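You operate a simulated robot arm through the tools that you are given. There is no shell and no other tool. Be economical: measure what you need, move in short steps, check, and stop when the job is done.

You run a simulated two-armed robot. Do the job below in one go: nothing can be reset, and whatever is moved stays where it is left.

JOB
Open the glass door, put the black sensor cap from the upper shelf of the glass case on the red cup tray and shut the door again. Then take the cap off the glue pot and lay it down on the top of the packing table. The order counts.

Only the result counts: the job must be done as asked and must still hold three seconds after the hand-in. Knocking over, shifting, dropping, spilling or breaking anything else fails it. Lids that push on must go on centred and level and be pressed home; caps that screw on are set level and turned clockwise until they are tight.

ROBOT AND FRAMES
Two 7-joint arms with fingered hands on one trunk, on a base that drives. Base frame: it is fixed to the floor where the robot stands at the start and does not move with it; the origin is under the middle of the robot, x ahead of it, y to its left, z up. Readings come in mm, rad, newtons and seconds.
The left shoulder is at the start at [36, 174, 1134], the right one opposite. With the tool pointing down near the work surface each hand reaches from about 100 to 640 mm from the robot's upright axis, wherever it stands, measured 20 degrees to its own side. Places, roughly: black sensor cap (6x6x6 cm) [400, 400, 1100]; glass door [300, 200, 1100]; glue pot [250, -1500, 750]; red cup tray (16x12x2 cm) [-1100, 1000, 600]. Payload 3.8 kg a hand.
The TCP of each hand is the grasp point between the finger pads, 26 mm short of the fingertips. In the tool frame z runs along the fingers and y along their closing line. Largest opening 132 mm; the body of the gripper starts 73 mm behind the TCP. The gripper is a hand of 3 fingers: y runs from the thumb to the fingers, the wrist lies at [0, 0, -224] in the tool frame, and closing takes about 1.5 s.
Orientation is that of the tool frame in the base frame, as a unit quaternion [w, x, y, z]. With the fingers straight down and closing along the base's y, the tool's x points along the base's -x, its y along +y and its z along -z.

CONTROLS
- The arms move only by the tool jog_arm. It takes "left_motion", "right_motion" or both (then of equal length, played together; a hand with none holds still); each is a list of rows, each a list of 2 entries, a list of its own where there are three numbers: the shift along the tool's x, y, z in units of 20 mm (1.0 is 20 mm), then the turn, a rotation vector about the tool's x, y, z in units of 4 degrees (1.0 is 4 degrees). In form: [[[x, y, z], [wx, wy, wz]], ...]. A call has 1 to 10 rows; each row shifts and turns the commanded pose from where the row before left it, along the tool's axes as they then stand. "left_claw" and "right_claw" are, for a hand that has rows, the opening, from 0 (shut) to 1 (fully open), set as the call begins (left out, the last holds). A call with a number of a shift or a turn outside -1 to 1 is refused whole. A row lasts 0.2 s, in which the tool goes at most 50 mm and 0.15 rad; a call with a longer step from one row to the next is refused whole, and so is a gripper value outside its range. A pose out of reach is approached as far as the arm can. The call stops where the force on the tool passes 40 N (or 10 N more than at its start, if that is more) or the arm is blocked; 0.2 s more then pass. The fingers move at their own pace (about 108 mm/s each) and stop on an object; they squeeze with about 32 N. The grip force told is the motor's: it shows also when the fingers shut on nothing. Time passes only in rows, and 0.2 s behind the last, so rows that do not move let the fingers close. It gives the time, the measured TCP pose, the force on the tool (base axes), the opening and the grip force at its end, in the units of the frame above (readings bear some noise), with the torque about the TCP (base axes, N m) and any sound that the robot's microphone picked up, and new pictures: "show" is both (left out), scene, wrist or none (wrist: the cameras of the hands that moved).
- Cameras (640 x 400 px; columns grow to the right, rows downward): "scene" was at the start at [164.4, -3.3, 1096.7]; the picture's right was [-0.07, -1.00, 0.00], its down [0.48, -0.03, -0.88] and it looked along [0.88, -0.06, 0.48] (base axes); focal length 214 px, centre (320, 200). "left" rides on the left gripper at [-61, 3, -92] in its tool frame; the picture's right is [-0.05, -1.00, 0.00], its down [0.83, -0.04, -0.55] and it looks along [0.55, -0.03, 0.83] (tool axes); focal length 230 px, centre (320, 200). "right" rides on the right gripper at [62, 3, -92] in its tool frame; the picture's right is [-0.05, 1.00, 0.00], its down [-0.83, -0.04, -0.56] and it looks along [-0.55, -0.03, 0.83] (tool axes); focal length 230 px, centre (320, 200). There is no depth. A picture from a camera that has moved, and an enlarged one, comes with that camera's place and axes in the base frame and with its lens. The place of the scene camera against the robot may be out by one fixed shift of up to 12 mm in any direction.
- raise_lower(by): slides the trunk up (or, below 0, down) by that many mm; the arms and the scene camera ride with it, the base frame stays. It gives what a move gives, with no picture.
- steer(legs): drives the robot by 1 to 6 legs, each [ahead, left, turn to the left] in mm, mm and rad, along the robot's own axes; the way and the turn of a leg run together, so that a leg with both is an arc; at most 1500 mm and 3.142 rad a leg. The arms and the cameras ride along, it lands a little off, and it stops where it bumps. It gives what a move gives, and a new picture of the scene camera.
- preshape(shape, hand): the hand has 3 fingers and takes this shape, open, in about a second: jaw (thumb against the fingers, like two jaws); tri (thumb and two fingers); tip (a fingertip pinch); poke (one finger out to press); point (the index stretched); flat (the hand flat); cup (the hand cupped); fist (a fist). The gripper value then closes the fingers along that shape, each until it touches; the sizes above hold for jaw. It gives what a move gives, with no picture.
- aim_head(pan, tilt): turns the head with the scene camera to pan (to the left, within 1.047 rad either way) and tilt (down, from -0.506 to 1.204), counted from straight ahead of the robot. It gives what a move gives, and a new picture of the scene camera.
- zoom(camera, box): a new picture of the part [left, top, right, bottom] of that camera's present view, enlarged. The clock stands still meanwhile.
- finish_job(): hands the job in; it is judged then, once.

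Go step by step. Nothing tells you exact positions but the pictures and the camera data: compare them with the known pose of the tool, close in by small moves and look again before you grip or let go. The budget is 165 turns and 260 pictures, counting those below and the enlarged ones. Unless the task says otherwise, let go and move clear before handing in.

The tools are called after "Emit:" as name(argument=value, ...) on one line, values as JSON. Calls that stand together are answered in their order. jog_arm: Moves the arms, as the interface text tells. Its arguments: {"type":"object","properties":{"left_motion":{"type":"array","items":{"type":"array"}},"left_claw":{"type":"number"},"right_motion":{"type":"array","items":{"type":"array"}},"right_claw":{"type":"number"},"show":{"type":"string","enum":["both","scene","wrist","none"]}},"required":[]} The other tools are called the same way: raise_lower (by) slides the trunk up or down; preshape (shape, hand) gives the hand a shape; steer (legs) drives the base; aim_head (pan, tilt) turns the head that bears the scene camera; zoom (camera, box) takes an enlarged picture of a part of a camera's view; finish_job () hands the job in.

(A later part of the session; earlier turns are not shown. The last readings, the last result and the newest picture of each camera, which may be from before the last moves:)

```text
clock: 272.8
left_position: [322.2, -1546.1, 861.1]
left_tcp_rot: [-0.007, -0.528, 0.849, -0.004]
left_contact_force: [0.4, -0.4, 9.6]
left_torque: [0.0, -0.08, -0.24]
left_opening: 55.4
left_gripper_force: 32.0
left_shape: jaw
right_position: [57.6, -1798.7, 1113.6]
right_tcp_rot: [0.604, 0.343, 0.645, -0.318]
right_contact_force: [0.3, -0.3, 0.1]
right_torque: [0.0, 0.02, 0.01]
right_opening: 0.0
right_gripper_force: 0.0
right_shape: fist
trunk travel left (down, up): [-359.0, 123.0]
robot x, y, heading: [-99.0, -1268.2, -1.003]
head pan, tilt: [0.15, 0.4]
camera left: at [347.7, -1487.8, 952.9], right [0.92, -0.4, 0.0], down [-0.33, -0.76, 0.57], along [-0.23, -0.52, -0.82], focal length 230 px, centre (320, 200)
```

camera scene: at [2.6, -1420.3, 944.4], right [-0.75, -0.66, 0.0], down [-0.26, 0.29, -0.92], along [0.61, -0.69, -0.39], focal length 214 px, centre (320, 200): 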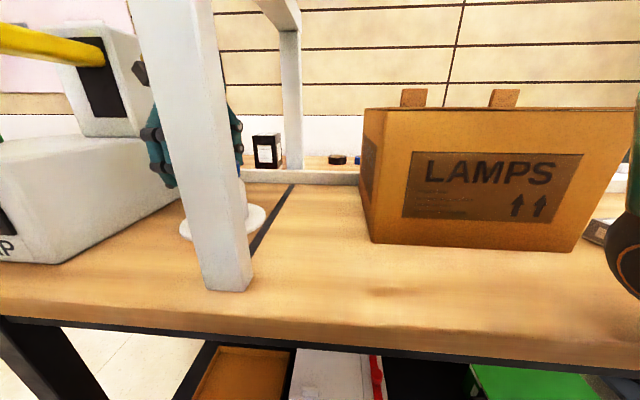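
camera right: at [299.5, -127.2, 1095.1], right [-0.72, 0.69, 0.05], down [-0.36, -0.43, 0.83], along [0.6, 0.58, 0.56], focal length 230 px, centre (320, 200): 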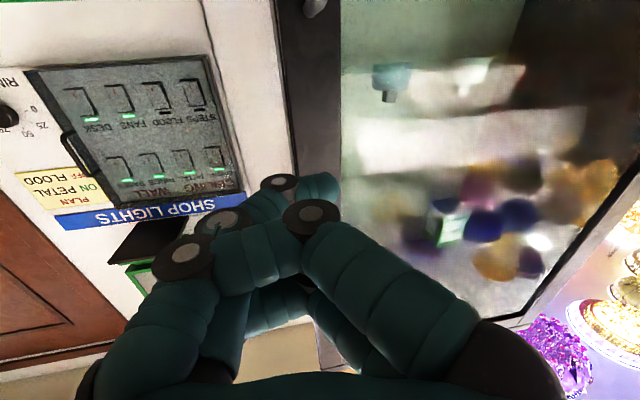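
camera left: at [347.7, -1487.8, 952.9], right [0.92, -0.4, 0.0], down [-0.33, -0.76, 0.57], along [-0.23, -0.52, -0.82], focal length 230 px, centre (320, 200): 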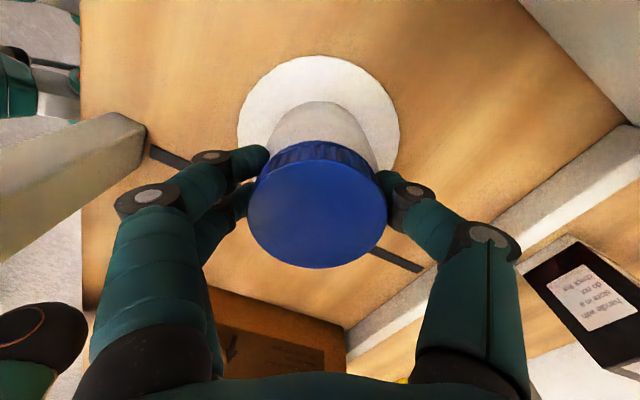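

The cap turns and is pushing up, so it is a screw cap. I'll continue counter-clockwise while rising slightly.

Emit:
jog_arm(left_motion=[[[0, 0, -0.02], [0, 0, -1]], [[0, 0, -0.02], [0, 0, -1]], [[0, 0, -0.02], [0, 0, -1]], [[0, 0, -0.02], [0, 0, -1]], [[0, 0, -0.02], [0, 0, -1]], [[0, 0, -0.02], [0, 0, -1]], [[0, 0, -0.02], [0, 0, -1]], [[0, 0, -0.02], [0, 0, -1]], [[0, 0, -0.02], [0, 0, -1]], [[0, 0, -0.02], [0, 0, -1]]], show="none")

Emit:
jog_arm(left_motion=[[[0, 0, -0.02], [0, 0, -1]], [[0, 0, -0.02], [0, 0, -1]], [[0, 0, -0.02], [0, 0, -1]], [[0, 0, -0.02], [0, 0, -1]], [[0, 0, -0.02], [0, 0, -1]], [[0, 0, -0.02], [0, 0, -1]], [[0, 0, -0.02], [0, 0, -1]], [[0, 0, -0.02], [0, 0, -1]], [[0, 0, -0.02], [0, 0, -1]], [[0, 0, -0.02], [0, 0, -1]]], show="wrist")

```text
clock: 275.0
left_position: [323.5, -1547.1, 864.1]
left_tcp_rot: [0.008, 0.786, -0.618, 0.0]
left_contact_force: [0.0, 1.0, -3.3]
left_torque: [0.0, -0.02, -0.01]
left_opening: 54.9
left_gripper_force: 31.9
left_shape: jaw
right_position: [59.8, -1798.3, 1112.9]
right_tcp_rot: [0.604, 0.344, 0.645, -0.318]
right_contact_force: [0.0, -0.2, 0.0]
right_torque: [0.03, 0.02, -0.02]
right_opening: 0.0
right_gripper_force: 0.1
right_shape: fist
trunk travel left (down, up): [-359.0, 123.0]
robot x, y, heading: [-99.2, -1271.6, -1.005]
head pan, tilt: [0.15, 0.4]
```

```text
clock: 277.2
left_position: [322.8, -1547.0, 868.1]
left_tcp_rot: [0.007, 0.95, -0.312, -0.003]
left_contact_force: [0.0, 0.9, -2.8]
left_torque: [0.03, 0.01, -0.01]
left_opening: 54.9
left_gripper_force: 32.6
left_shape: jaw
right_position: [58.6, -1799.4, 1113.9]
right_tcp_rot: [0.604, 0.343, 0.645, -0.318]
right_contact_force: [-0.3, -0.3, -0.5]
right_torque: [0.0, -0.07, -0.04]
right_opening: 0.0
right_gripper_force: 0.1
right_shape: fist
trunk travel left (down, up): [-359.0, 123.0]
robot x, y, heading: [-100.2, -1271.0, -1.0]
head pan, tilt: [0.15, 0.4]
camera left: at [272.3, -1510.1, 961.0], right [0.55, 0.84, -0.02], down [0.7, -0.45, 0.56], along [0.46, -0.32, -0.83], focal length 230 px, centre (320, 200)
```

left: 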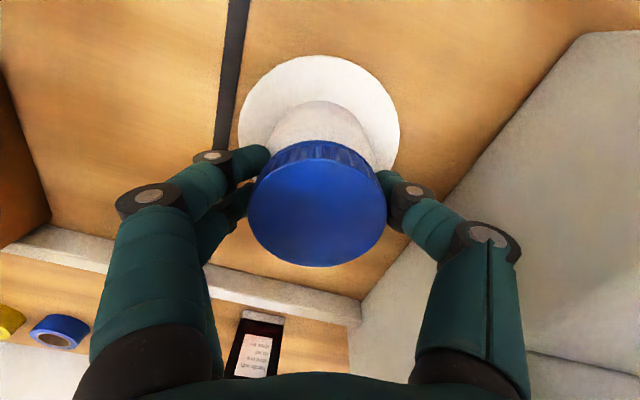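

Torque has dropped to zero and about 3 N hangs on the hand, so the cap seems free. I'll lift 20 mm and check that the jar stays.

Emit:
jog_arm(left_motion=[[[0, 0, -0.25], [0, 0, 0]], [[0, 0, -0.25], [0, 0, 0]], [[0, 0, -0.25], [0, 0, 0]], [[0, 0, -0.25], [0, 0, 0]]], show="wrist")

Emit:
zoom(camera="left", box=[200, 30, 440, 180])

```text
clock: 278.2
left_position: [323.0, -1545.6, 888.6]
left_tcp_rot: [0.007, 0.95, -0.312, -0.003]
left_contact_force: [0.2, 0.3, -3.1]
left_torque: [0.04, -0.01, 0.0]
left_opening: 55.0
left_gripper_force: 32.0
left_shape: jaw
right_position: [59.4, -1798.1, 1114.1]
right_tcp_rot: [0.604, 0.344, 0.645, -0.319]
right_contact_force: [1.1, -0.2, 0.2]
right_torque: [-0.06, 0.01, 0.01]
right_opening: 0.1
right_gripper_force: 0.1
right_shape: fist
trunk travel left (down, up): [-359.0, 123.0]
robot x, y, heading: [-102.0, -1272.0, -1.004]
head pan, tilt: [0.15, 0.4]
camera left: at [272.1, -1509.9, 981.6], right [0.55, 0.83, -0.02], down [0.7, -0.45, 0.55], along [0.46, -0.32, -0.83], focal length 230 px, centre (320, 200)
```

left: 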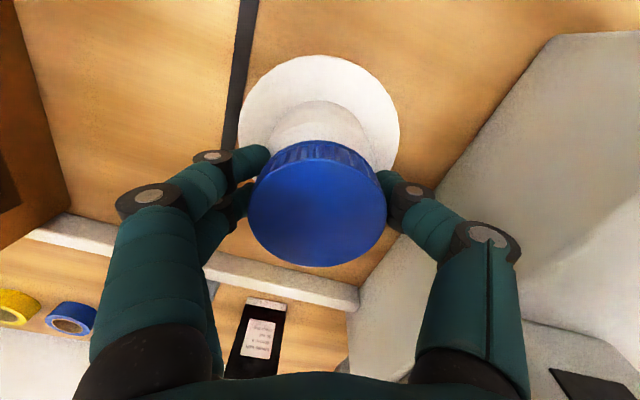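

```text
2.67 times, centred on (320, 105) of left
camera zoom: at [272.1, -1509.9, 981.6], right [0.55, 0.83, -0.02], down [0.7, -0.45, 0.55], along [0.46, -0.32, -0.83], focal length 614 px, centre (320, 453)
```

zoom: 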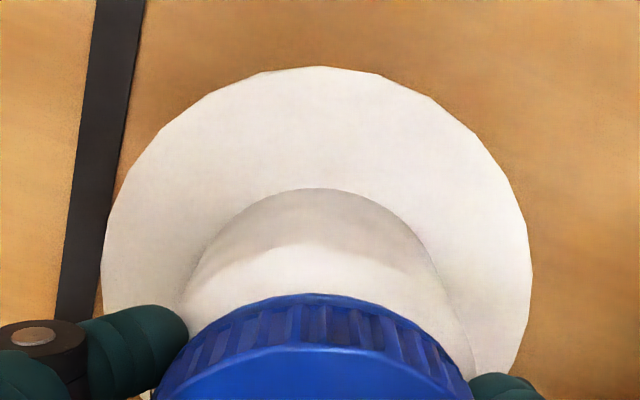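

The disc moved with the cap: the whole pot was lifted and had only turned on the table. I'll set it back down exactly where it stood.

Emit:
jog_arm(left_motion=[[[0, 0, 0.3], [0, 0, 0]], [[0, 0, 0.3], [0, 0, 0]], [[0, 0, 0.3], [0, 0, 0]], [[0, 0, 0.3], [0, 0, 0]], [[0, 0, 0.1], [0, 0, 0]]], show="none")

```text
clock: 279.4
left_position: [322.2, -1546.2, 862.6]
left_tcp_rot: [0.008, 0.95, -0.313, -0.002]
left_contact_force: [-0.3, 0.4, -1.5]
left_torque: [0.08, -0.07, 0.0]
left_opening: 55.1
left_gripper_force: 32.3
left_shape: jaw
right_position: [59.1, -1798.8, 1113.9]
right_tcp_rot: [0.604, 0.343, 0.645, -0.318]
right_contact_force: [0.1, 0.4, -0.1]
right_torque: [0.02, 0.01, 0.0]
right_opening: 0.0
right_gripper_force: 0.1
right_shape: fist
trunk travel left (down, up): [-359.0, 123.0]
robot x, y, heading: [-105.6, -1272.5, -1.004]
head pan, tilt: [0.15, 0.4]
```

It's touching down. I'll press down on the cap to hold the pot by friction and try turning again.

Emit:
jog_arm(left_motion=[[[0, 0, 0.12], [0, 0, 0]], [[0, 0, 0.12], [0, 0, 0]], [[0, 0, 0.1], [0, 0, 0]], [[0, 0, 0], [0, 0, 0]]], show="none")

Emit:
jog_arm(left_motion=[[[0, 0, 0], [0, 0, -0.5]], [[0, 0, 0], [0, 0, -0.5]], [[0, 0, 0], [0, 0, -0.5]], [[0, 0, 0], [0, 0, -0.5]], [[0, 0, 0], [0, 0, -0.5]]], show="none")

```text
clock: 280.5
left_position: [323.1, -1546.5, 860.1]
left_tcp_rot: [0.013, 0.95, -0.312, 0.001]
left_contact_force: [-1.4, 7.0, 22.8]
left_torque: [0.4, -0.14, 0.0]
left_opening: 55.8
left_gripper_force: 32.5
left_shape: jaw
right_position: [58.2, -1796.6, 1114.3]
right_tcp_rot: [0.605, 0.343, 0.645, -0.318]
right_contact_force: [0.2, -0.4, -0.2]
right_torque: [0.03, 0.02, -0.01]
right_opening: 0.0
right_gripper_force: 0.0
right_shape: fist
trunk travel left (down, up): [-359.0, 123.0]
robot x, y, heading: [-104.1, -1268.3, -1.002]
head pan, tilt: [0.15, 0.4]
stopped in row 4 (left hand): the force on the tool passed its limit at 41 N (the readings are from after the stop); the commanded pose is now the measured one
```

```text
clock: 281.7
left_position: [324.7, -1548.1, 859.7]
left_tcp_rot: [0.012, 0.973, -0.23, -0.004]
left_contact_force: [-3.8, -1.9, 21.9]
left_torque: [0.07, -0.01, -0.36]
left_opening: 56.5
left_gripper_force: 32.0
left_shape: jaw
left hand out of reach, approached as far as the arm can: row 5
right_position: [57.8, -1798.2, 1114.4]
right_tcp_rot: [0.604, 0.344, 0.645, -0.318]
right_contact_force: [0.2, 0.0, -0.8]
right_torque: [0.0, -0.03, 0.02]
right_opening: 0.0
right_gripper_force: 0.1
right_shape: fist
trunk travel left (down, up): [-359.0, 123.0]
robot x, y, heading: [-105.5, -1271.5, -1.001]
head pan, tilt: [0.15, 0.4]
```

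Re-reading the forces: the push-up in the first 40° means the cap was unscrewing, and I then lifted the pot by rising too fast. I'll open the fingers around the cap, rotate the hand back in place for another stroke, and this time keep a light downward press.

Emit:
jog_arm(left_claw=0.75, left_motion=[[[0, 0, 0], [0, 0, 0]], [[0, 0, 0], [0, 0, 0]], [[0, 0, -0.1], [0, 0, 0]], [[0, 0, 0], [0, 0, 0.5]], [[0, 0, 0], [0, 0, 1]], [[0, 0, 0], [0, 0, 1]], [[0, 0, 0], [0, 0, 1]], [[0, 0, 0], [0, 0, 1]], [[0, 0, 0], [0, 0, 1]], [[0, 0, 0], [0, 0, 1]]], show="wrist")

```text
clock: 283.9
left_position: [326.5, -1546.4, 860.7]
left_tcp_rot: [0.011, 0.897, -0.442, 0.001]
left_contact_force: [-0.3, 0.5, 0.2]
left_torque: [0.0, -0.01, 0.01]
left_opening: 98.7
left_gripper_force: 0.1
left_shape: jaw
right_position: [59.6, -1799.3, 1113.0]
right_tcp_rot: [0.603, 0.344, 0.645, -0.319]
right_contact_force: [0.2, -0.3, -0.6]
right_torque: [0.01, 0.01, 0.02]
right_opening: 0.0
right_gripper_force: 0.0
right_shape: fist
trunk travel left (down, up): [-359.0, 123.0]
robot x, y, heading: [-100.7, -1269.6, -1.002]
head pan, tilt: [0.15, 0.4]
camera left: at [287.0, -1497.5, 953.2], right [0.76, 0.65, -0.02], down [0.54, -0.62, 0.56], along [0.35, -0.44, -0.83], focal length 230 px, centre (320, 200)
```

left: 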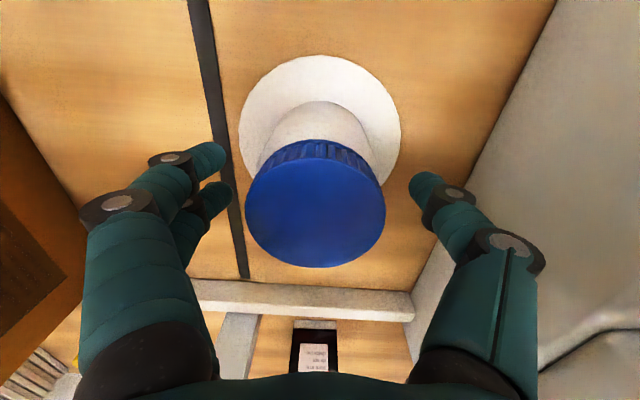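

Pot stands in place and the fingers are clear all round. Continuing to rotate back.

Emit:
jog_arm(left_motion=[[[0, 0, 0], [0, 0, 1]], [[0, 0, 0], [0, 0, 1]], [[0, 0, 0], [0, 0, 1]], [[0, 0, 0], [0, 0, 1]], [[0, 0, 0], [0, 0, 1]], [[0, 0, 0], [0, 0, 1]], [[0, 0, 0], [0, 0, 1]], [[0, 0, 0], [0, 0, 1]], [[0, 0, 0], [0, 0, 1]], [[0, 0, 0], [0, 0, 1]]], show="none")

Emit:
jog_arm(left_motion=[[[0, 0, 0], [0, 0, 1]], [[0, 0, 0], [0, 0, 1]], [[0, 0, 0], [0, 0, 1]], [[0, 0, 0], [0, 0, 1]], [[0, 0, 0], [0, 0, 1]], [[0, 0, 0], [0, 0, 1]], [[0, 0, 0], [0, 0, 1]], [[0, 0, 0], [0, 0, 1]], [[0, 0, 0], [0, 0, 1]], [[0, 0, 0], [0, 0, 1]]], show="none")

Emit:
jog_arm(left_motion=[[[0, 0, 0], [0, 0, 1]], [[0, 0, 0], [0, 0, 1]], [[0, 0, 0], [0, 0, 1]], [[0, 0, 0], [0, 0, 1]], [[0, 0, 0], [0, 0, 1]], [[0, 0, 0], [0, 0, 1]], [[0, 0, 0], [0, 0, 1]], [[0, 0, 0], [0, 0, 1]], [[0, 0, 0], [0, 0, 1]], [[0, 0, 0], [0, 0, 1]]], show="wrist")

```text
clock: 286.1
left_position: [326.5, -1547.8, 861.1]
left_tcp_rot: [-0.01, -0.691, 0.723, -0.006]
left_contact_force: [0.2, 0.3, 0.3]
left_torque: [0.01, -0.03, 0.02]
left_opening: 98.8
left_gripper_force: 0.1
left_shape: jaw
right_position: [58.7, -1799.0, 1113.2]
right_tcp_rot: [0.604, 0.343, 0.645, -0.318]
right_contact_force: [-0.6, -0.5, -1.0]
right_torque: [-0.01, 0.01, -0.03]
right_opening: 0.1
right_gripper_force: 0.1
right_shape: fist
trunk travel left (down, up): [-359.0, 123.0]
robot x, y, heading: [-101.6, -1272.0, -0.996]
head pan, tilt: [0.15, 0.4]
```

```text
clock: 288.3
left_position: [326.5, -1546.2, 861.0]
left_tcp_rot: [-0.009, -0.403, 0.915, -0.008]
left_contact_force: [-0.3, 0.9, 0.5]
left_torque: [0.0, 0.03, -0.02]
left_opening: 98.6
left_gripper_force: 0.1
left_shape: jaw
right_position: [59.8, -1799.5, 1113.7]
right_tcp_rot: [0.604, 0.344, 0.645, -0.319]
right_contact_force: [0.0, -0.4, -0.8]
right_torque: [0.0, -0.04, -0.01]
right_opening: 0.1
right_gripper_force: 0.0
right_shape: fist
trunk travel left (down, up): [-359.0, 123.0]
robot x, y, heading: [-103.5, -1270.9, -0.995]
head pan, tilt: [0.15, 0.4]
```

```text
clock: 290.5
left_position: [327.0, -1546.4, 860.2]
left_tcp_rot: [-0.005, -0.066, 0.998, -0.01]
left_contact_force: [0.4, 0.1, 0.7]
left_torque: [-0.01, 0.02, 0.0]
left_opening: 98.8
left_gripper_force: 0.1
left_shape: jaw
right_position: [60.5, -1799.9, 1113.4]
right_tcp_rot: [0.605, 0.343, 0.645, -0.318]
right_contact_force: [0.4, -0.5, -0.2]
right_torque: [0.01, 0.02, 0.03]
right_opening: 0.1
right_gripper_force: 0.0
right_shape: fist
trunk travel left (down, up): [-359.0, 123.0]
robot x, y, heading: [-103.7, -1269.2, -0.999]
head pan, tilt: [0.15, 0.4]
camera left: at [387.4, -1533.2, 953.3], right [0.18, -0.98, 0.02], down [-0.81, -0.14, 0.56], along [-0.55, -0.12, -0.83], focal length 230 px, centre (320, 200)
```

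left: 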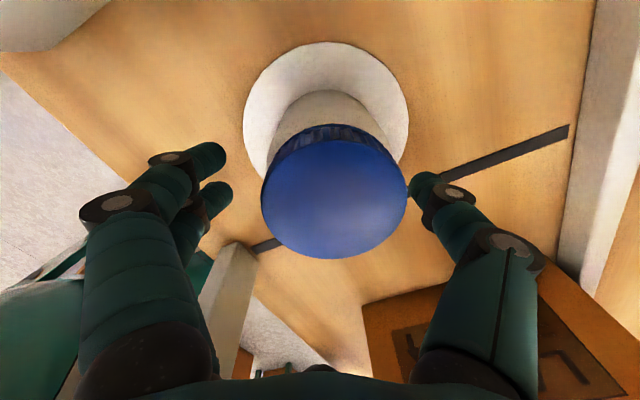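

The cap is about 6 mm off the hand's centre; I'll correct, close, and press lightly.

Emit:
jog_arm(left_motion=[[[-0.08, -0.28, 0], [0, 0, 0]], [[0, 0, 0], [0, 0, 0]]], show="none")

Emit:
jog_arm(left_claw=0, left_motion=[[[0, 0, 0], [0, 0, 0]], [[0, 0, 0], [0, 0, 0]], [[0, 0, 0], [0, 0, 0]], [[0, 0, 0], [0, 0, 0]], [[0, 0, 0], [0, 0, 0]], [[0, 0, 0.06], [0, 0, 0]], [[0, 0, 0.06], [0, 0, 0]]], show="none")

Emit:
jog_arm(left_motion=[[[0, 0, 0], [0, 0, -1]], [[0, 0, 0], [0, 0, -1]], [[0, 0, 0], [0, 0, -1]], [[0, 0, 0], [0, 0, -1]], [[0, 0, 0], [0, 0, -1]], [[0, 0, 0], [0, 0, -1]], [[0, 0, 0], [0, 0, -1]], [[0, 0, 0], [0, 0, -1]], [[0, 0, 0], [0, 0, -1]], [[0, 0, 0], [0, 0, -1]]], show="none")

```text
clock: 291.1
left_position: [329.1, -1552.6, 861.9]
left_tcp_rot: [-0.005, -0.065, 0.998, -0.01]
left_contact_force: [0.7, -0.8, 0.6]
left_torque: [0.01, 0.01, 0.03]
left_opening: 98.7
left_gripper_force: 0.1
left_shape: jaw
right_position: [59.4, -1797.9, 1114.1]
right_tcp_rot: [0.604, 0.344, 0.645, -0.318]
right_contact_force: [0.5, -0.4, 0.3]
right_torque: [0.02, 0.0, 0.01]
right_opening: 0.1
right_gripper_force: 0.0
right_shape: fist
trunk travel left (down, up): [-359.0, 123.0]
robot x, y, heading: [-102.1, -1276.0, -1.003]
head pan, tilt: [0.15, 0.4]
```

```text
clock: 292.7
left_position: [328.4, -1552.8, 861.1]
left_tcp_rot: [-0.003, -0.066, 0.998, -0.012]
left_contact_force: [1.9, 2.6, 19.2]
left_torque: [0.2, -0.04, 0.07]
left_opening: 55.8
left_gripper_force: 31.8
left_shape: jaw
right_position: [58.6, -1797.7, 1113.8]
right_tcp_rot: [0.605, 0.343, 0.644, -0.318]
right_contact_force: [-0.5, 0.5, -0.2]
right_torque: [0.01, -0.01, 0.02]
right_opening: 0.0
right_gripper_force: 0.0
right_shape: fist
trunk travel left (down, up): [-359.0, 123.0]
robot x, y, heading: [-105.3, -1269.5, -1.003]
head pan, tilt: [0.15, 0.4]
```

```text
clock: 294.9
left_position: [326.9, -1553.0, 860.3]
left_tcp_rot: [-0.008, -0.403, 0.915, -0.009]
left_contact_force: [-0.3, -2.2, 28.9]
left_torque: [-0.14, -0.18, -0.61]
left_opening: 56.3
left_gripper_force: 32.0
left_shape: jaw
right_position: [57.3, -1798.0, 1114.7]
right_tcp_rot: [0.605, 0.343, 0.644, -0.318]
right_contact_force: [-0.1, -0.7, 0.0]
right_torque: [0.0, -0.01, 0.03]
right_opening: 0.1
right_gripper_force: 0.0
right_shape: fist
trunk travel left (down, up): [-359.0, 123.0]
robot x, y, heading: [-104.7, -1271.5, -1.0]
head pan, tilt: [0.15, 0.4]
```

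The upward push grew by 10 N over 40°: it is unscrewing. Continuing with a small rise to keep a moderate press.

Emit:
jog_arm(left_motion=[[[0, 0, -0.03], [0, 0, -1]], [[0, 0, -0.01], [0, 0, -1]], [[0, 0, -0.01], [0, 0, -1]], [[0, 0, -0.01], [0, 0, -1]], [[0, 0, -0.01], [0, 0, -1]], [[0, 0, -0.01], [0, 0, -1]], [[0, 0, -0.01], [0, 0, -1]], [[0, 0, -0.01], [0, 0, -1]], [[0, 0, -0.01], [0, 0, -1]], [[0, 0, -0.01], [0, 0, -1]]], show="none")

```text
clock: 297.1
left_position: [328.1, -1550.2, 861.7]
left_tcp_rot: [-0.01, -0.693, 0.721, -0.004]
left_contact_force: [1.7, -1.0, 12.5]
left_torque: [-0.03, -0.45, -0.16]
left_opening: 56.2
left_gripper_force: 32.1
left_shape: jaw
right_position: [59.4, -1799.4, 1114.3]
right_tcp_rot: [0.605, 0.343, 0.645, -0.317]
right_contact_force: [-0.6, 0.1, -0.1]
right_torque: [0.01, 0.01, -0.02]
right_opening: 0.1
right_gripper_force: 0.1
right_shape: fist
trunk travel left (down, up): [-359.0, 123.0]
robot x, y, heading: [-103.3, -1270.2, -1.0]
head pan, tilt: [0.15, 0.4]
```

Emit:
jog_arm(left_motion=[[[0, 0, 0], [0, 0, -1]], [[0, 0, 0], [0, 0, -1]], [[0, 0, 0], [0, 0, -1]], [[0, 0, 0], [0, 0, -1]], [[0, 0, 0], [0, 0, -1]], [[0, 0, 0], [0, 0, -1]], [[0, 0, 0], [0, 0, -1]], [[0, 0, 0], [0, 0, -1]], [[0, 0, 0], [0, 0, -1]], [[0, 0, 0], [0, 0, -1]]], show="none")

Emit:
jog_arm(left_motion=[[[0, 0, 0], [0, 0, -1]], [[0, 0, 0], [0, 0, -1]], [[0, 0, 0], [0, 0, -1]], [[0, 0, 0], [0, 0, -1]], [[0, 0, 0], [0, 0, -1]], [[0, 0, 0], [0, 0, -1]]], show="wrist")

```text
clock: 299.3
left_position: [328.4, -1552.7, 861.6]
left_tcp_rot: [0.011, 0.897, -0.442, 0.002]
left_contact_force: [1.2, -0.7, 11.5]
left_torque: [0.19, -0.34, -0.27]
left_opening: 55.8
left_gripper_force: 32.4
left_shape: jaw
right_position: [58.4, -1798.0, 1113.4]
right_tcp_rot: [0.604, 0.344, 0.645, -0.318]
right_contact_force: [-0.2, 0.0, 0.6]
right_torque: [-0.02, -0.01, 0.04]
right_opening: 0.0
right_gripper_force: 0.1
right_shape: fist
trunk travel left (down, up): [-359.0, 123.0]
robot x, y, heading: [-102.8, -1271.9, -1.0]
head pan, tilt: [0.15, 0.4]
```

```text
clock: 300.7
left_position: [328.2, -1551.4, 861.2]
left_tcp_rot: [0.012, 0.969, -0.246, -0.002]
left_contact_force: [3.5, -0.4, 11.7]
left_torque: [0.3, -0.25, -0.28]
left_opening: 56.0
left_gripper_force: 31.9
left_shape: jaw
right_position: [58.5, -1798.4, 1112.9]
right_tcp_rot: [0.605, 0.343, 0.645, -0.318]
right_contact_force: [0.3, 0.1, 0.3]
right_torque: [0.0, -0.01, -0.02]
right_opening: 0.0
right_gripper_force: 0.0
right_shape: fist
trunk travel left (down, up): [-359.0, 123.0]
robot x, y, heading: [-102.4, -1271.2, -1.0]
head pan, tilt: [0.15, 0.4]
camera left: at [273.5, -1523.1, 954.4], right [0.43, 0.9, -0.02], down [0.76, -0.34, 0.56], along [0.5, -0.26, -0.83], focal length 230 px, centre (320, 200)
```

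left: 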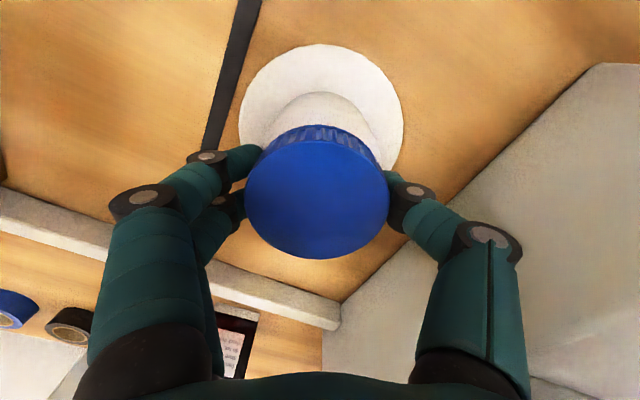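

The torque tracks 0.019 × press force throughout, so the pot is slipping on the table while the cap stays tight. I'll rotate back and try with a firmer press.

Emit:
jog_arm(left_claw=0.75, left_motion=[[[0, 0, 0], [0, 0, 0]], [[0, 0, 0], [0, 0, 0]], [[0, 0, -0.1], [0, 0, 0]], [[0, 0, 0], [0, 0, 1]], [[0, 0, 0], [0, 0, 1]], [[0, 0, 0], [0, 0, 1]], [[0, 0, 0], [0, 0, 1]], [[0, 0, 0], [0, 0, 1]], [[0, 0, 0], [0, 0, 1]], [[0, 0, 0], [0, 0, 1]]], show="none")

Emit:
jog_arm(left_motion=[[[0, 0, 0], [0, 0, 1]], [[0, 0, 0], [0, 0, 1]], [[0, 0, 0], [0, 0, 1]], [[0, 0, 0], [0, 0, 1]], [[0, 0, 0], [0, 0, 1]], [[0, 0, 0], [0, 0, 1]], [[0, 0, 0], [0, 0, 1]], [[0, 0, 0], [0, 0, 1]], [[0, 0, 0], [0, 0, 1]], [[0, 0, 0], [0, 0, 1]]], show="none")

Emit:
jog_arm(left_motion=[[[0, 0, 0], [0, 0, 1]], [[0, 0, 0], [0, 0, 1]], [[0, 0, 0], [0, 0, 1]], [[0, 0, 0], [0, 0, 1]], [[0, 0, 0], [0, 0, 1]], [[0, 0, 0], [0, 0, 1]], [[0, 0, 0], [0, 0, 1]], [[0, 0, 0], [0, 0, 1]], [[0, 0, 0], [0, 0, 1]], [[0, 0, 0], [0, 0, 1]]], show="wrist")

```text
clock: 302.9
left_position: [328.4, -1552.8, 862.9]
left_tcp_rot: [0.011, 0.881, -0.474, 0.002]
left_contact_force: [-0.4, 1.0, -1.0]
left_torque: [0.01, -0.01, 0.02]
left_opening: 98.9
left_gripper_force: 0.1
left_shape: jaw
right_position: [59.3, -1798.1, 1114.5]
right_tcp_rot: [0.603, 0.344, 0.645, -0.318]
right_contact_force: [0.0, 0.6, 0.4]
right_torque: [0.02, 0.03, -0.06]
right_opening: 0.0
right_gripper_force: 0.1
right_shape: fist
trunk travel left (down, up): [-359.0, 123.0]
robot x, y, heading: [-106.4, -1272.6, -1.0]
head pan, tilt: [0.15, 0.4]
```

```text
clock: 305.1
left_position: [328.8, -1552.3, 863.6]
left_tcp_rot: [-0.01, -0.665, 0.746, -0.005]
left_contact_force: [-0.4, 0.1, 0.8]
left_torque: [0.01, -0.01, 0.01]
left_opening: 98.8
left_gripper_force: 0.0
left_shape: jaw
right_position: [58.1, -1797.8, 1112.0]
right_tcp_rot: [0.604, 0.343, 0.645, -0.318]
right_contact_force: [-0.1, 0.0, -0.1]
right_torque: [0.02, 0.0, 0.0]
right_opening: 0.0
right_gripper_force: 0.0
right_shape: fist
trunk travel left (down, up): [-359.0, 123.0]
robot x, y, heading: [-100.8, -1270.1, -1.002]
head pan, tilt: [0.15, 0.4]
```

```text
clock: 307.3
left_position: [328.7, -1552.2, 862.9]
left_tcp_rot: [-0.007, -0.371, 0.929, -0.009]
left_contact_force: [-0.1, -0.1, 0.1]
left_torque: [-0.01, 0.01, 0.01]
left_opening: 98.6
left_gripper_force: 0.1
left_shape: jaw
right_position: [58.7, -1798.4, 1112.9]
right_tcp_rot: [0.604, 0.343, 0.645, -0.318]
right_contact_force: [-0.4, 0.3, -0.2]
right_torque: [0.03, -0.03, -0.02]
right_opening: 0.0
right_gripper_force: 0.0
right_shape: fist
trunk travel left (down, up): [-359.0, 123.0]
robot x, y, heading: [-105.7, -1268.7, -1.0]
head pan, tilt: [0.15, 0.4]
camera left: at [371.8, -1505.1, 954.9], right [0.72, -0.69, 0.01], down [-0.57, -0.59, 0.57], along [-0.39, -0.42, -0.82], focal length 230 px, centre (320, 200)
```

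left: 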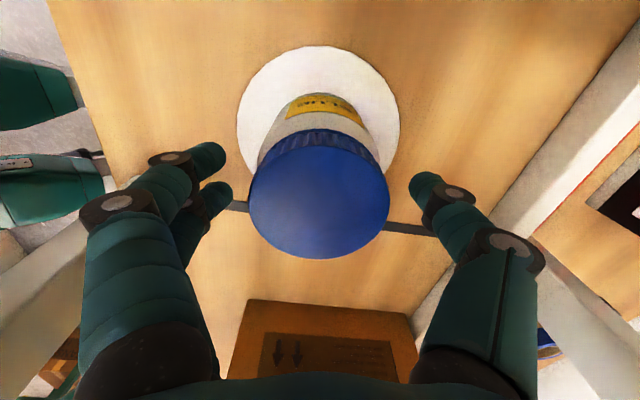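

The label shows that the pot has only been turning with the cap, so the jar must be held. There is room through the arch: I'll bring the right hand in from the right side to hold the jar body while the left hand unscrews.

Emit:
preshape(shape="jaw", hand="right")

Emit:
jog_arm(right_motion=[[[0, 0.49, -0.27], [-0.92, -0.04, -0.035]], [[0, 0.51, -0.24], [-0.92, -0.04, -0.035]], [[0, 0.52, -0.21], [-0.92, -0.04, -0.035]], [[0, 0.53, -0.18], [-0.92, -0.04, -0.035]], [[0, 0.54, -0.15], [-0.92, -0.04, -0.035]], [[0, 0.55, -0.11], [-0.92, -0.04, -0.035]], [[0, 0.555, -0.08], [-0.92, -0.04, -0.035]], [[0, 0.56, -0.04], [-0.92, -0.04, -0.035]], [[0, 0.56, 0], [-0.92, -0.04, -0.035]], [[0, 0.555, 0.04], [-0.92, -0.04, -0.035]]], show="none")

Emit:
jog_arm(right_motion=[[[0, 0.55, 0.07], [-0.92, -0.04, -0.035]], [[0, 0.545, 0.1], [-0.92, -0.04, -0.035]], [[0, 0.54, 0.14], [-0.92, -0.04, -0.035]], [[0, 0.53, 0.17], [-0.92, -0.04, -0.035]], [[0, 0.52, 0.21], [-0.92, -0.04, -0.035]], [[0, 0.505, 0.24], [-0.92, -0.04, -0.035]], [[0, 0.49, 0.27], [-0.92, -0.04, -0.035]], [[0, 0.47, 0.3], [-0.92, -0.04, -0.035]], [[0, 0.45, 0.33], [-0.92, -0.04, -0.035]], [[0, 0.43, 0.36], [-0.92, -0.04, -0.035]]], show="both")

```text
clock: 308.2
left_position: [328.2, -1551.9, 862.6]
left_tcp_rot: [-0.006, -0.371, 0.929, -0.009]
left_contact_force: [-0.3, -0.8, -0.1]
left_torque: [-0.03, 0.01, 0.01]
left_opening: 98.9
left_gripper_force: 0.1
left_shape: jaw
right_position: [60.0, -1798.8, 1114.1]
right_tcp_rot: [0.604, 0.344, 0.645, -0.318]
right_contact_force: [-0.5, 0.5, -0.3]
right_torque: [-0.01, 0.01, -0.01]
right_opening: 58.2
right_gripper_force: 0.1
right_shape: jaw
trunk travel left (down, up): [-359.0, 123.0]
robot x, y, heading: [-101.4, -1273.0, -1.003]
head pan, tilt: [0.15, 0.4]
```

```text
clock: 310.4
left_position: [329.0, -1552.3, 862.2]
left_tcp_rot: [-0.007, -0.371, 0.928, -0.008]
left_contact_force: [-0.1, 0.9, -1.0]
left_torque: [0.01, 0.02, 0.01]
left_opening: 98.7
left_gripper_force: 0.0
left_shape: jaw
right_position: [126.2, -1711.6, 1122.5]
right_tcp_rot: [0.686, 0.123, 0.708, -0.109]
right_contact_force: [0.6, 0.1, 0.0]
right_torque: [-0.02, 0.01, 0.03]
right_opening: 58.0
right_gripper_force: 0.1
right_shape: jaw
right hand out of reach, approached as far as the arm can: row 1, 2, 3, 4, 6
trunk travel left (down, up): [-359.0, 123.0]
robot x, y, heading: [-103.4, -1273.5, -0.998]
head pan, tilt: [0.15, 0.4]
```

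```text
clock: 312.6
left_position: [329.7, -1552.0, 862.5]
left_tcp_rot: [-0.009, -0.372, 0.928, -0.008]
left_contact_force: [0.2, -0.2, 0.7]
left_torque: [0.02, -0.02, 0.02]
left_opening: 98.7
left_gripper_force: 0.1
left_shape: jaw
right_position: [174.7, -1612.3, 1120.7]
right_tcp_rot: [0.699, -0.11, 0.699, 0.11]
right_contact_force: [-0.6, -0.9, 0.3]
right_torque: [0.04, -0.02, 0.0]
right_opening: 57.9
right_gripper_force: 0.0
right_shape: jaw
trunk travel left (down, up): [-359.0, 123.0]
robot x, y, heading: [-102.4, -1270.6, -1.002]
head pan, tilt: [0.15, 0.4]
camera scene: at [1.1, -1418.3, 924.5], right [-0.75, -0.66, 0.0], down [-0.26, 0.29, -0.92], along [0.61, -0.69, -0.39], focal length 214 px, centre (320, 200)
camera right: at [85.5, -1637.5, 1061.4], right [-0.31, 0.95, 0.05], down [-0.52, -0.21, 0.83], along [0.8, 0.23, 0.55], focal length 230 px, centre (320, 200)
```

scene: 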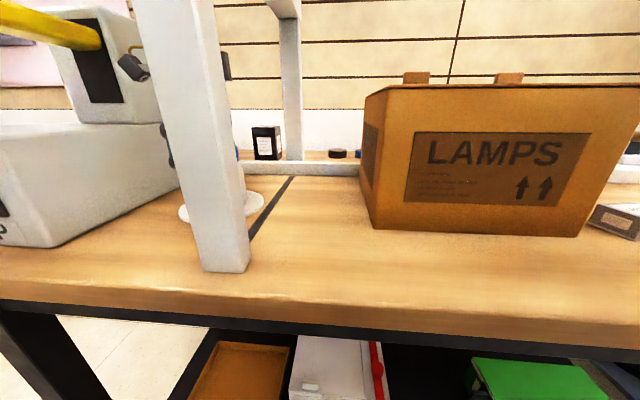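
right: 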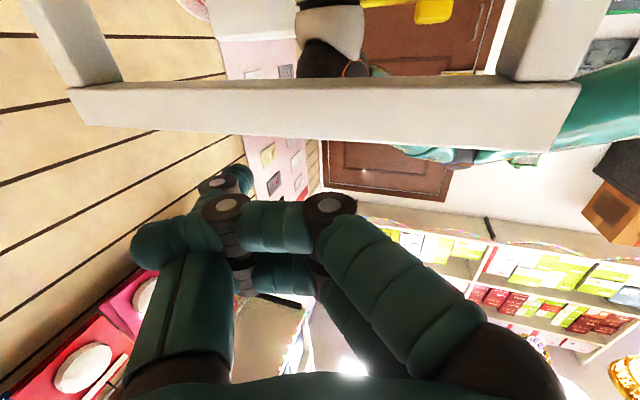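

The right hand is outside the beam, pointing at the jar. I'll open it and descend on the right side of the arch.

Emit:
jog_arm(right_claw=0.8, right_motion=[[[1, 0, -0.1], [0, 0, 0]], [[1, 0, -0.1], [0, 0, 0]], [[1, 0, -0.1], [0, 0, 0]], [[1, 0, -0.1], [0, 0, 0]], [[1, 0, 0], [0, 0, 0]], [[1, 0, 0], [0, 0, 0]], [[1, 0, 0], [0, 0, 0]], [[1, 0, 0], [0, 0, 0]], [[1, 0, 0], [0, 0, 0]], [[1, 0, 0], [0, 0, 0]]], show="none")

Emit:
jog_arm(right_motion=[[[1, 0, 0], [0, 0, 0]], [[1, 0, 0], [0, 0, 0]], [[1, 0, 0], [0, 0, 0]], [[1, 0, 0], [0, 0, 0]]], show="both")

```text
clock: 314.6
left_position: [328.3, -1551.5, 862.8]
left_tcp_rot: [-0.008, -0.371, 0.929, -0.009]
left_contact_force: [0.0, 0.5, -1.3]
left_torque: [0.05, 0.05, -0.02]
left_opening: 98.7
left_gripper_force: 0.1
left_shape: jaw
right_position: [167.0, -1614.5, 962.6]
right_tcp_rot: [0.712, -0.118, 0.685, 0.101]
right_contact_force: [-5.6, 3.0, 13.2]
right_torque: [-0.66, 1.09, -0.51]
right_opening: 0.0
right_gripper_force: 0.0
right_shape: jaw
trunk travel left (down, up): [-359.0, 123.0]
robot x, y, heading: [-101.6, -1270.5, -1.003]
head pan, tilt: [0.15, 0.4]
stopped in row 9 (right hand): the force on the tool passed its limit at 51 N (the readings are from after the stop); the commanded pose is now the measured one
```

```text
clock: 314.9
left_position: [328.3, -1553.2, 863.3]
left_tcp_rot: [-0.007, -0.37, 0.929, -0.008]
left_contact_force: [0.6, 0.3, -0.1]
left_torque: [0.02, 0.01, -0.02]
left_opening: 98.6
left_gripper_force: 0.1
left_shape: jaw
right_position: [167.2, -1614.1, 965.7]
right_tcp_rot: [0.722, -0.124, 0.674, 0.096]
right_contact_force: [-6.9, 4.0, 14.6]
right_torque: [-0.71, 1.2, -0.73]
right_opening: 0.0
right_gripper_force: 0.0
right_shape: jaw
trunk travel left (down, up): [-359.0, 123.0]
robot x, y, heading: [-101.4, -1268.0, -1.0]
head pan, tilt: [0.15, 0.4]
stopped in row 1 (right hand): the force on the tool passed its limit at 53 N (the readings are from after the stop); the commanded pose is now the measured one
camera scene: at [0.5, -1418.3, 924.5], right [-0.75, -0.66, 0.0], down [-0.26, 0.29, -0.92], along [0.61, -0.69, -0.39], focal length 214 px, centre (320, 200)
camera right: at [82.1, -1641.4, 899.2], right [-0.31, 0.95, 0.0], down [-0.57, -0.19, 0.8], along [0.76, 0.24, 0.6], focal length 230 px, centre (320, 200)
```

scene: 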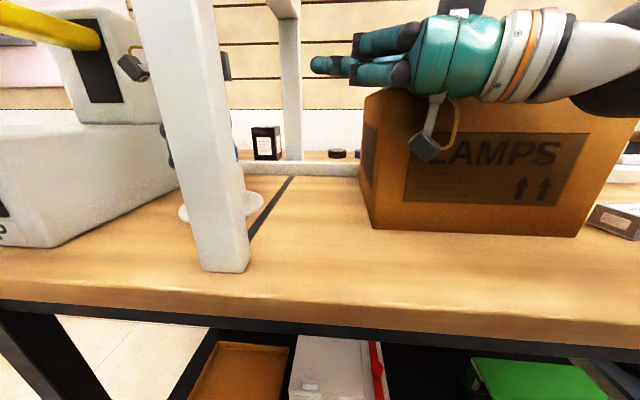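
right: 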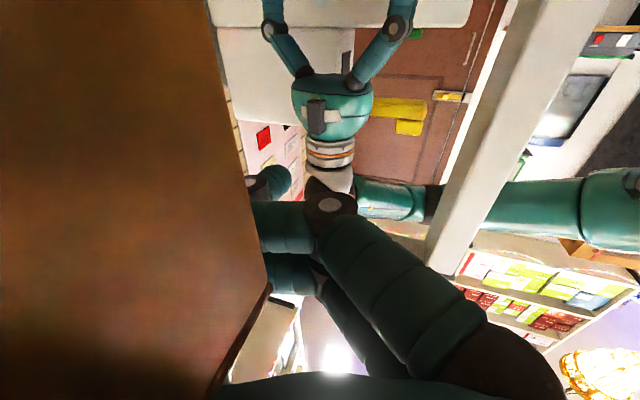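

The right hand touched the top of the LAMPS box. I'll lift off at once, shift toward me, and turn slightly so it passes between the box and the arch leg.

Emit:
jog_arm(right_motion=[[[-0.8, 0, 0], [0, 0, 0]], [[-1, 0, 0], [0, 0, 0]], [[0, 0.6, 0], [0.45, 0.23, 0.165]], [[0, 0.6, 0], [0.45, 0.23, 0.165]], [[0, 0.6, 0], [0.45, 0.23, 0.165]], [[0, 0.2, 0.3], [0.45, 0.23, 0.165]]], right_claw=0.6, show="both")

```text
clock: 316.4
left_position: [329.3, -1552.4, 863.9]
left_tcp_rot: [-0.007, -0.37, 0.929, -0.007]
left_contact_force: [-0.2, 1.0, -0.3]
left_torque: [0.03, -0.01, 0.01]
left_opening: 98.9
left_gripper_force: 0.1
left_shape: jaw
right_position: [161.0, -1574.9, 995.7]
right_tcp_rot: [0.7, -0.063, 0.708, 0.066]
right_contact_force: [-0.4, -0.9, 0.4]
right_torque: [-0.04, -0.01, 0.0]
right_opening: 0.0
right_gripper_force: 0.1
right_shape: jaw
trunk travel left (down, up): [-359.0, 123.0]
robot x, y, heading: [-102.4, -1270.7, -1.005]
head pan, tilt: [0.15, 0.4]
camera scene: at [1.2, -1418.5, 924.5], right [-0.75, -0.66, 0.0], down [-0.26, 0.29, -0.92], along [0.61, -0.69, -0.39], focal length 214 px, centre (320, 200)
camera right: at [68.0, -1588.1, 937.0], right [-0.18, 0.98, 0.06], down [-0.53, -0.15, 0.84], along [0.83, 0.12, 0.55], focal length 230 px, centre (320, 200)
```

scene: 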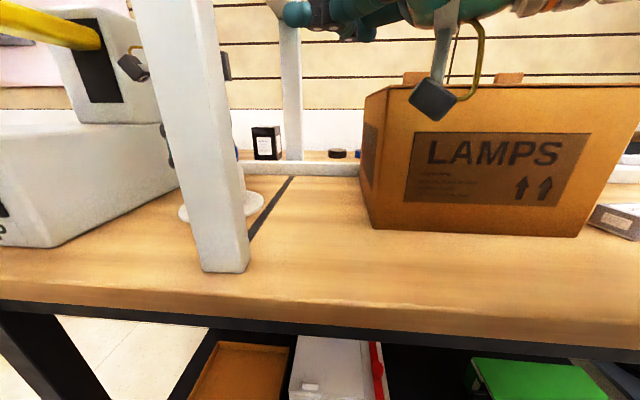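
right: 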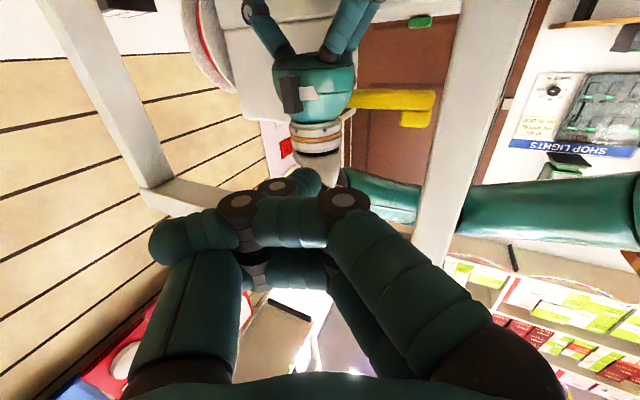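

The box is undisturbed. The right fingers stayed curled, so I'll set the jaw shape again and descend to jar height, clear of the box.

Emit:
preshape(shape="jaw", hand="right")

Emit:
jog_arm(right_motion=[[[1, 0, 0], [0, 0, 0]], [[1, 0, 0], [0, 0, 0]], [[1, 0, 0], [0, 0, 0]], [[1, 0, 0], [0, 0, 0]], [[1, 0, 0], [0, 0, 0]], [[1, 0, 0], [0, 0, 0]], [[1, 0, 0], [0, 0, 0]], [[1, 0, 0], [0, 0, 0]], [[0.8, 0, 0], [0, 0, 0]]], show="both")

```text
clock: 317.2
left_position: [328.7, -1552.4, 863.3]
left_tcp_rot: [-0.007, -0.371, 0.928, -0.008]
left_contact_force: [-0.5, -0.1, 0.6]
left_torque: [0.01, 0.01, 0.01]
left_opening: 98.5
left_gripper_force: 0.0
left_shape: jaw
right_position: [160.1, -1574.3, 995.9]
right_tcp_rot: [0.7, -0.064, 0.708, 0.067]
right_contact_force: [-0.2, -0.1, 0.5]
right_torque: [0.0, 0.03, 0.04]
right_opening: 58.0
right_gripper_force: 0.1
right_shape: jaw
trunk travel left (down, up): [-359.0, 123.0]
robot x, y, heading: [-104.4, -1272.9, -1.008]
head pan, tilt: [0.15, 0.4]
```

```text
clock: 318.9
left_position: [328.5, -1553.0, 863.6]
left_tcp_rot: [-0.007, -0.371, 0.929, -0.007]
left_contact_force: [0.8, -0.5, -0.9]
left_torque: [0.01, 0.04, 0.01]
left_opening: 98.9
left_gripper_force: 0.0
left_shape: jaw
right_position: [159.0, -1573.1, 864.8]
right_tcp_rot: [0.708, -0.069, 0.7, 0.067]
right_contact_force: [-4.9, 0.4, 9.3]
right_torque: [-0.09, 1.36, -0.14]
right_opening: 58.0
right_gripper_force: 0.1
right_shape: jaw
trunk travel left (down, up): [-359.0, 123.0]
robot x, y, heading: [-107.7, -1272.2, -1.001]
head pan, tilt: [0.15, 0.4]
stopped in row 8 (right hand): the force on the tool passed its limit at 55 N (the readings are from after the stop); the commanded pose is now the measured one
camera scene: at [0.7, -1418.7, 924.5], right [-0.75, -0.66, 0.0], down [-0.26, 0.29, -0.92], along [0.61, -0.69, -0.39], focal length 214 px, centre (320, 200)
camera right: at [67.8, -1587.3, 803.2], right [-0.19, 0.98, 0.05], down [-0.55, -0.14, 0.82], along [0.82, 0.13, 0.56], focal length 230 px, centre (320, 200)
```

scene: 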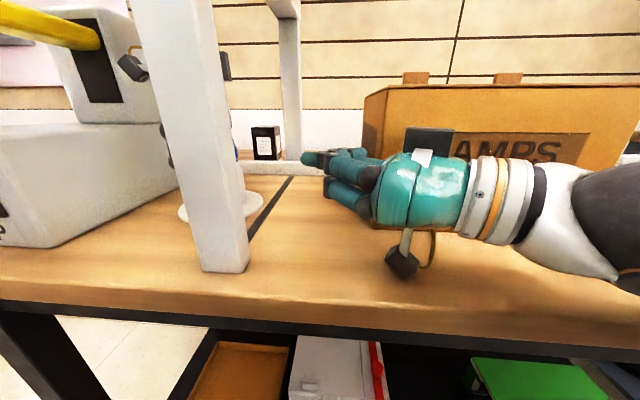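
right: 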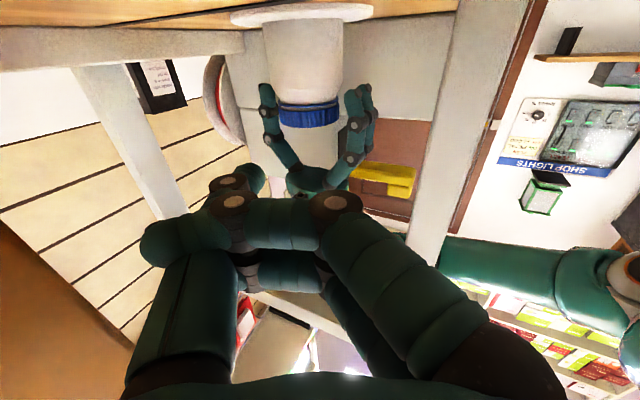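

The camera under the right hand touched the tabletop. I'll raise, open the hand, and pitch it about 40° downward so the camera is no longer the lowest part.

Emit:
jog_arm(right_claw=1, right_motion=[[[-0.8, 0, 0], [0, 0, 0]], [[-1, 0, 0], [0, 0, 0]], [[-1, 0, -0.3], [0, 0.6, 0]], [[-0.6, 0, -0.3], [0, 1, 0]], [[0, 0, 0], [0, 1, 0]], [[0, 0, 0], [0, 1, 0]], [[0, 0, 0], [0, 1, 0]], [[0, 0, 0], [0, 1, 0]], [[0, 0, 0], [0, 1, 0]], [[0, 0, 0], [0, 1, 0]]], show="none")

Emit:
jog_arm(right_motion=[[[0, 0, 0], [0, 1, 0]], [[0, 0, 0], [0, 1, 0]], [[0, 0, 0], [0, 0, 0]]], show="both")

```text
clock: 321.1
left_position: [328.9, -1552.8, 863.2]
left_tcp_rot: [-0.007, -0.371, 0.928, -0.007]
left_contact_force: [-0.7, -0.3, 0.2]
left_torque: [0.02, -0.02, -0.02]
left_opening: 98.4
left_gripper_force: 0.1
left_shape: jaw
right_position: [147.7, -1574.6, 930.9]
right_tcp_rot: [0.498, -0.082, 0.862, 0.045]
right_contact_force: [-0.1, 0.8, 0.6]
right_torque: [0.0, 0.01, -0.02]
right_opening: 58.2
right_gripper_force: 0.0
right_shape: jaw
trunk travel left (down, up): [-359.0, 123.0]
robot x, y, heading: [-105.3, -1275.0, -1.0]
head pan, tilt: [0.15, 0.4]
```

```text
clock: 321.9
left_position: [329.5, -1552.7, 863.1]
left_tcp_rot: [-0.008, -0.37, 0.929, -0.007]
left_contact_force: [0.3, 0.0, 0.0]
left_torque: [0.02, 0.04, 0.02]
left_opening: 98.6
left_gripper_force: 0.0
left_shape: jaw
right_position: [146.9, -1574.6, 931.2]
right_tcp_rot: [0.438, -0.086, 0.894, 0.04]
right_contact_force: [0.4, -0.1, 1.0]
right_torque: [0.01, -0.03, -0.03]
right_opening: 58.2
right_gripper_force: 0.0
right_shape: jaw
trunk travel left (down, up): [-359.0, 123.0]
robot x, y, heading: [-101.3, -1268.3, -1.002]
head pan, tilt: [0.15, 0.4]
camera scene: at [0.7, -1418.8, 924.5], right [-0.75, -0.66, 0.0], down [-0.26, 0.29, -0.92], along [0.61, -0.69, -0.39], focal length 214 px, centre (320, 200)
camera right: at [36.9, -1592.6, 940.6], right [-0.16, 0.99, 0.04], down [0.08, -0.03, 1.0], along [0.98, 0.16, -0.07], focal length 230 px, centre (320, 200)
```

scene: 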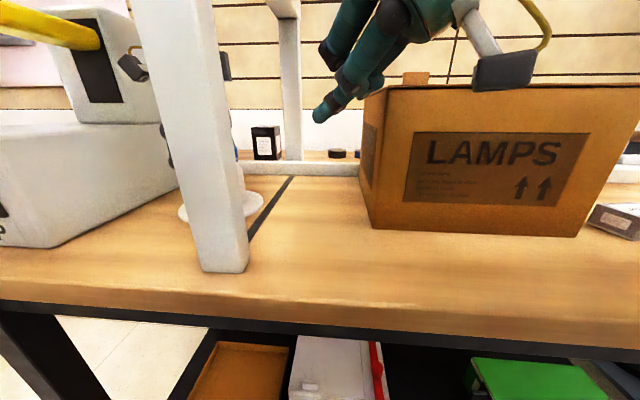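
right: 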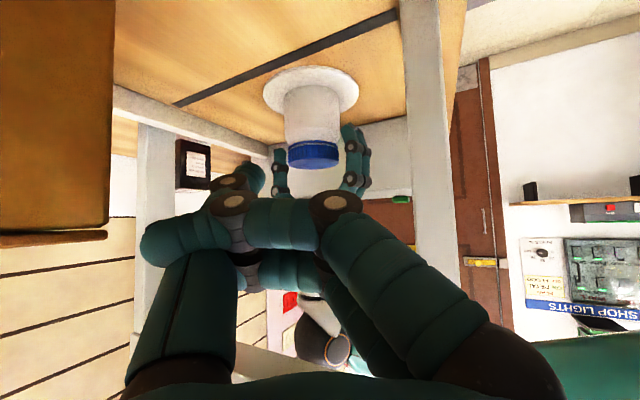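

The right hand isn't opening properly after the fist. I'll cycle its shape through flat back to jaw and command it open.

Emit:
preshape(shape="flat", hand="right")

Emit:
preshape(shape="jaw", hand="right")

Emit:
jog_arm(right_claw=1, right_motion=[[[0, 0, 0], [0, 0, 0]], [[0, 0, 0], [0, 0, 0]], [[0, 0, 0], [0, 0, 0]], [[0, 0, 0], [0, 0, 0]], [[0, 0, 0], [0, 0, 0]]], show="wrist")

```text
clock: 322.8
left_position: [329.1, -1552.9, 863.5]
left_tcp_rot: [-0.008, -0.37, 0.929, -0.008]
left_contact_force: [0.2, -0.4, 1.0]
left_torque: [0.02, 0.03, 0.03]
left_opening: 98.6
left_gripper_force: 0.0
left_shape: jaw
right_position: [148.0, -1577.0, 930.9]
right_tcp_rot: [0.437, -0.085, 0.894, 0.039]
right_contact_force: [-0.2, -0.8, -0.3]
right_torque: [-0.02, 0.01, -0.03]
right_opening: 125.8
right_gripper_force: 0.1
right_shape: flat
trunk travel left (down, up): [-359.0, 123.0]
robot x, y, heading: [-107.1, -1275.0, -0.999]
head pan, tilt: [0.15, 0.4]
```

```text
clock: 323.7
left_position: [329.5, -1553.0, 863.4]
left_tcp_rot: [-0.008, -0.371, 0.929, -0.008]
left_contact_force: [-0.6, -0.8, 0.7]
left_torque: [-0.04, 0.06, 0.0]
left_opening: 98.6
left_gripper_force: 0.1
left_shape: jaw
right_position: [147.1, -1575.1, 931.7]
right_tcp_rot: [0.437, -0.085, 0.894, 0.039]
right_contact_force: [0.9, -0.4, -0.5]
right_torque: [-0.03, -0.02, 0.0]
right_opening: 132.0
right_gripper_force: 0.0
right_shape: jaw
trunk travel left (down, up): [-359.0, 123.0]
robot x, y, heading: [-107.4, -1272.7, -1.0]
head pan, tilt: [0.15, 0.4]
```

```text
clock: 324.9
left_position: [328.7, -1551.7, 862.6]
left_tcp_rot: [-0.007, -0.37, 0.929, -0.008]
left_contact_force: [-0.2, -0.1, -0.3]
left_torque: [0.0, 0.0, 0.02]
left_opening: 98.4
left_gripper_force: 0.1
left_shape: jaw
right_position: [146.0, -1575.0, 930.0]
right_tcp_rot: [0.437, -0.085, 0.894, 0.039]
right_contact_force: [-1.0, 0.1, -0.7]
right_torque: [0.01, -0.02, 0.03]
right_opening: 132.2
right_gripper_force: 0.0
right_shape: jaw
trunk travel left (down, up): [-359.0, 123.0]
robot x, y, heading: [-103.6, -1275.3, -1.002]
head pan, tilt: [0.15, 0.4]
camera right: at [37.1, -1592.6, 940.7], right [-0.16, 0.99, 0.04], down [0.08, -0.02, 1.0], along [0.98, 0.16, -0.07], focal length 230 px, centre (320, 200)
```

right: 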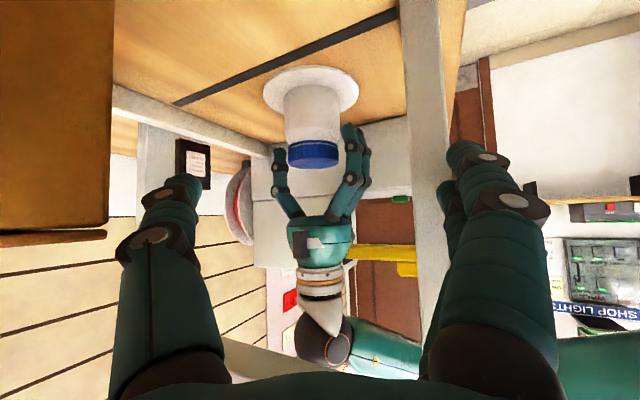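

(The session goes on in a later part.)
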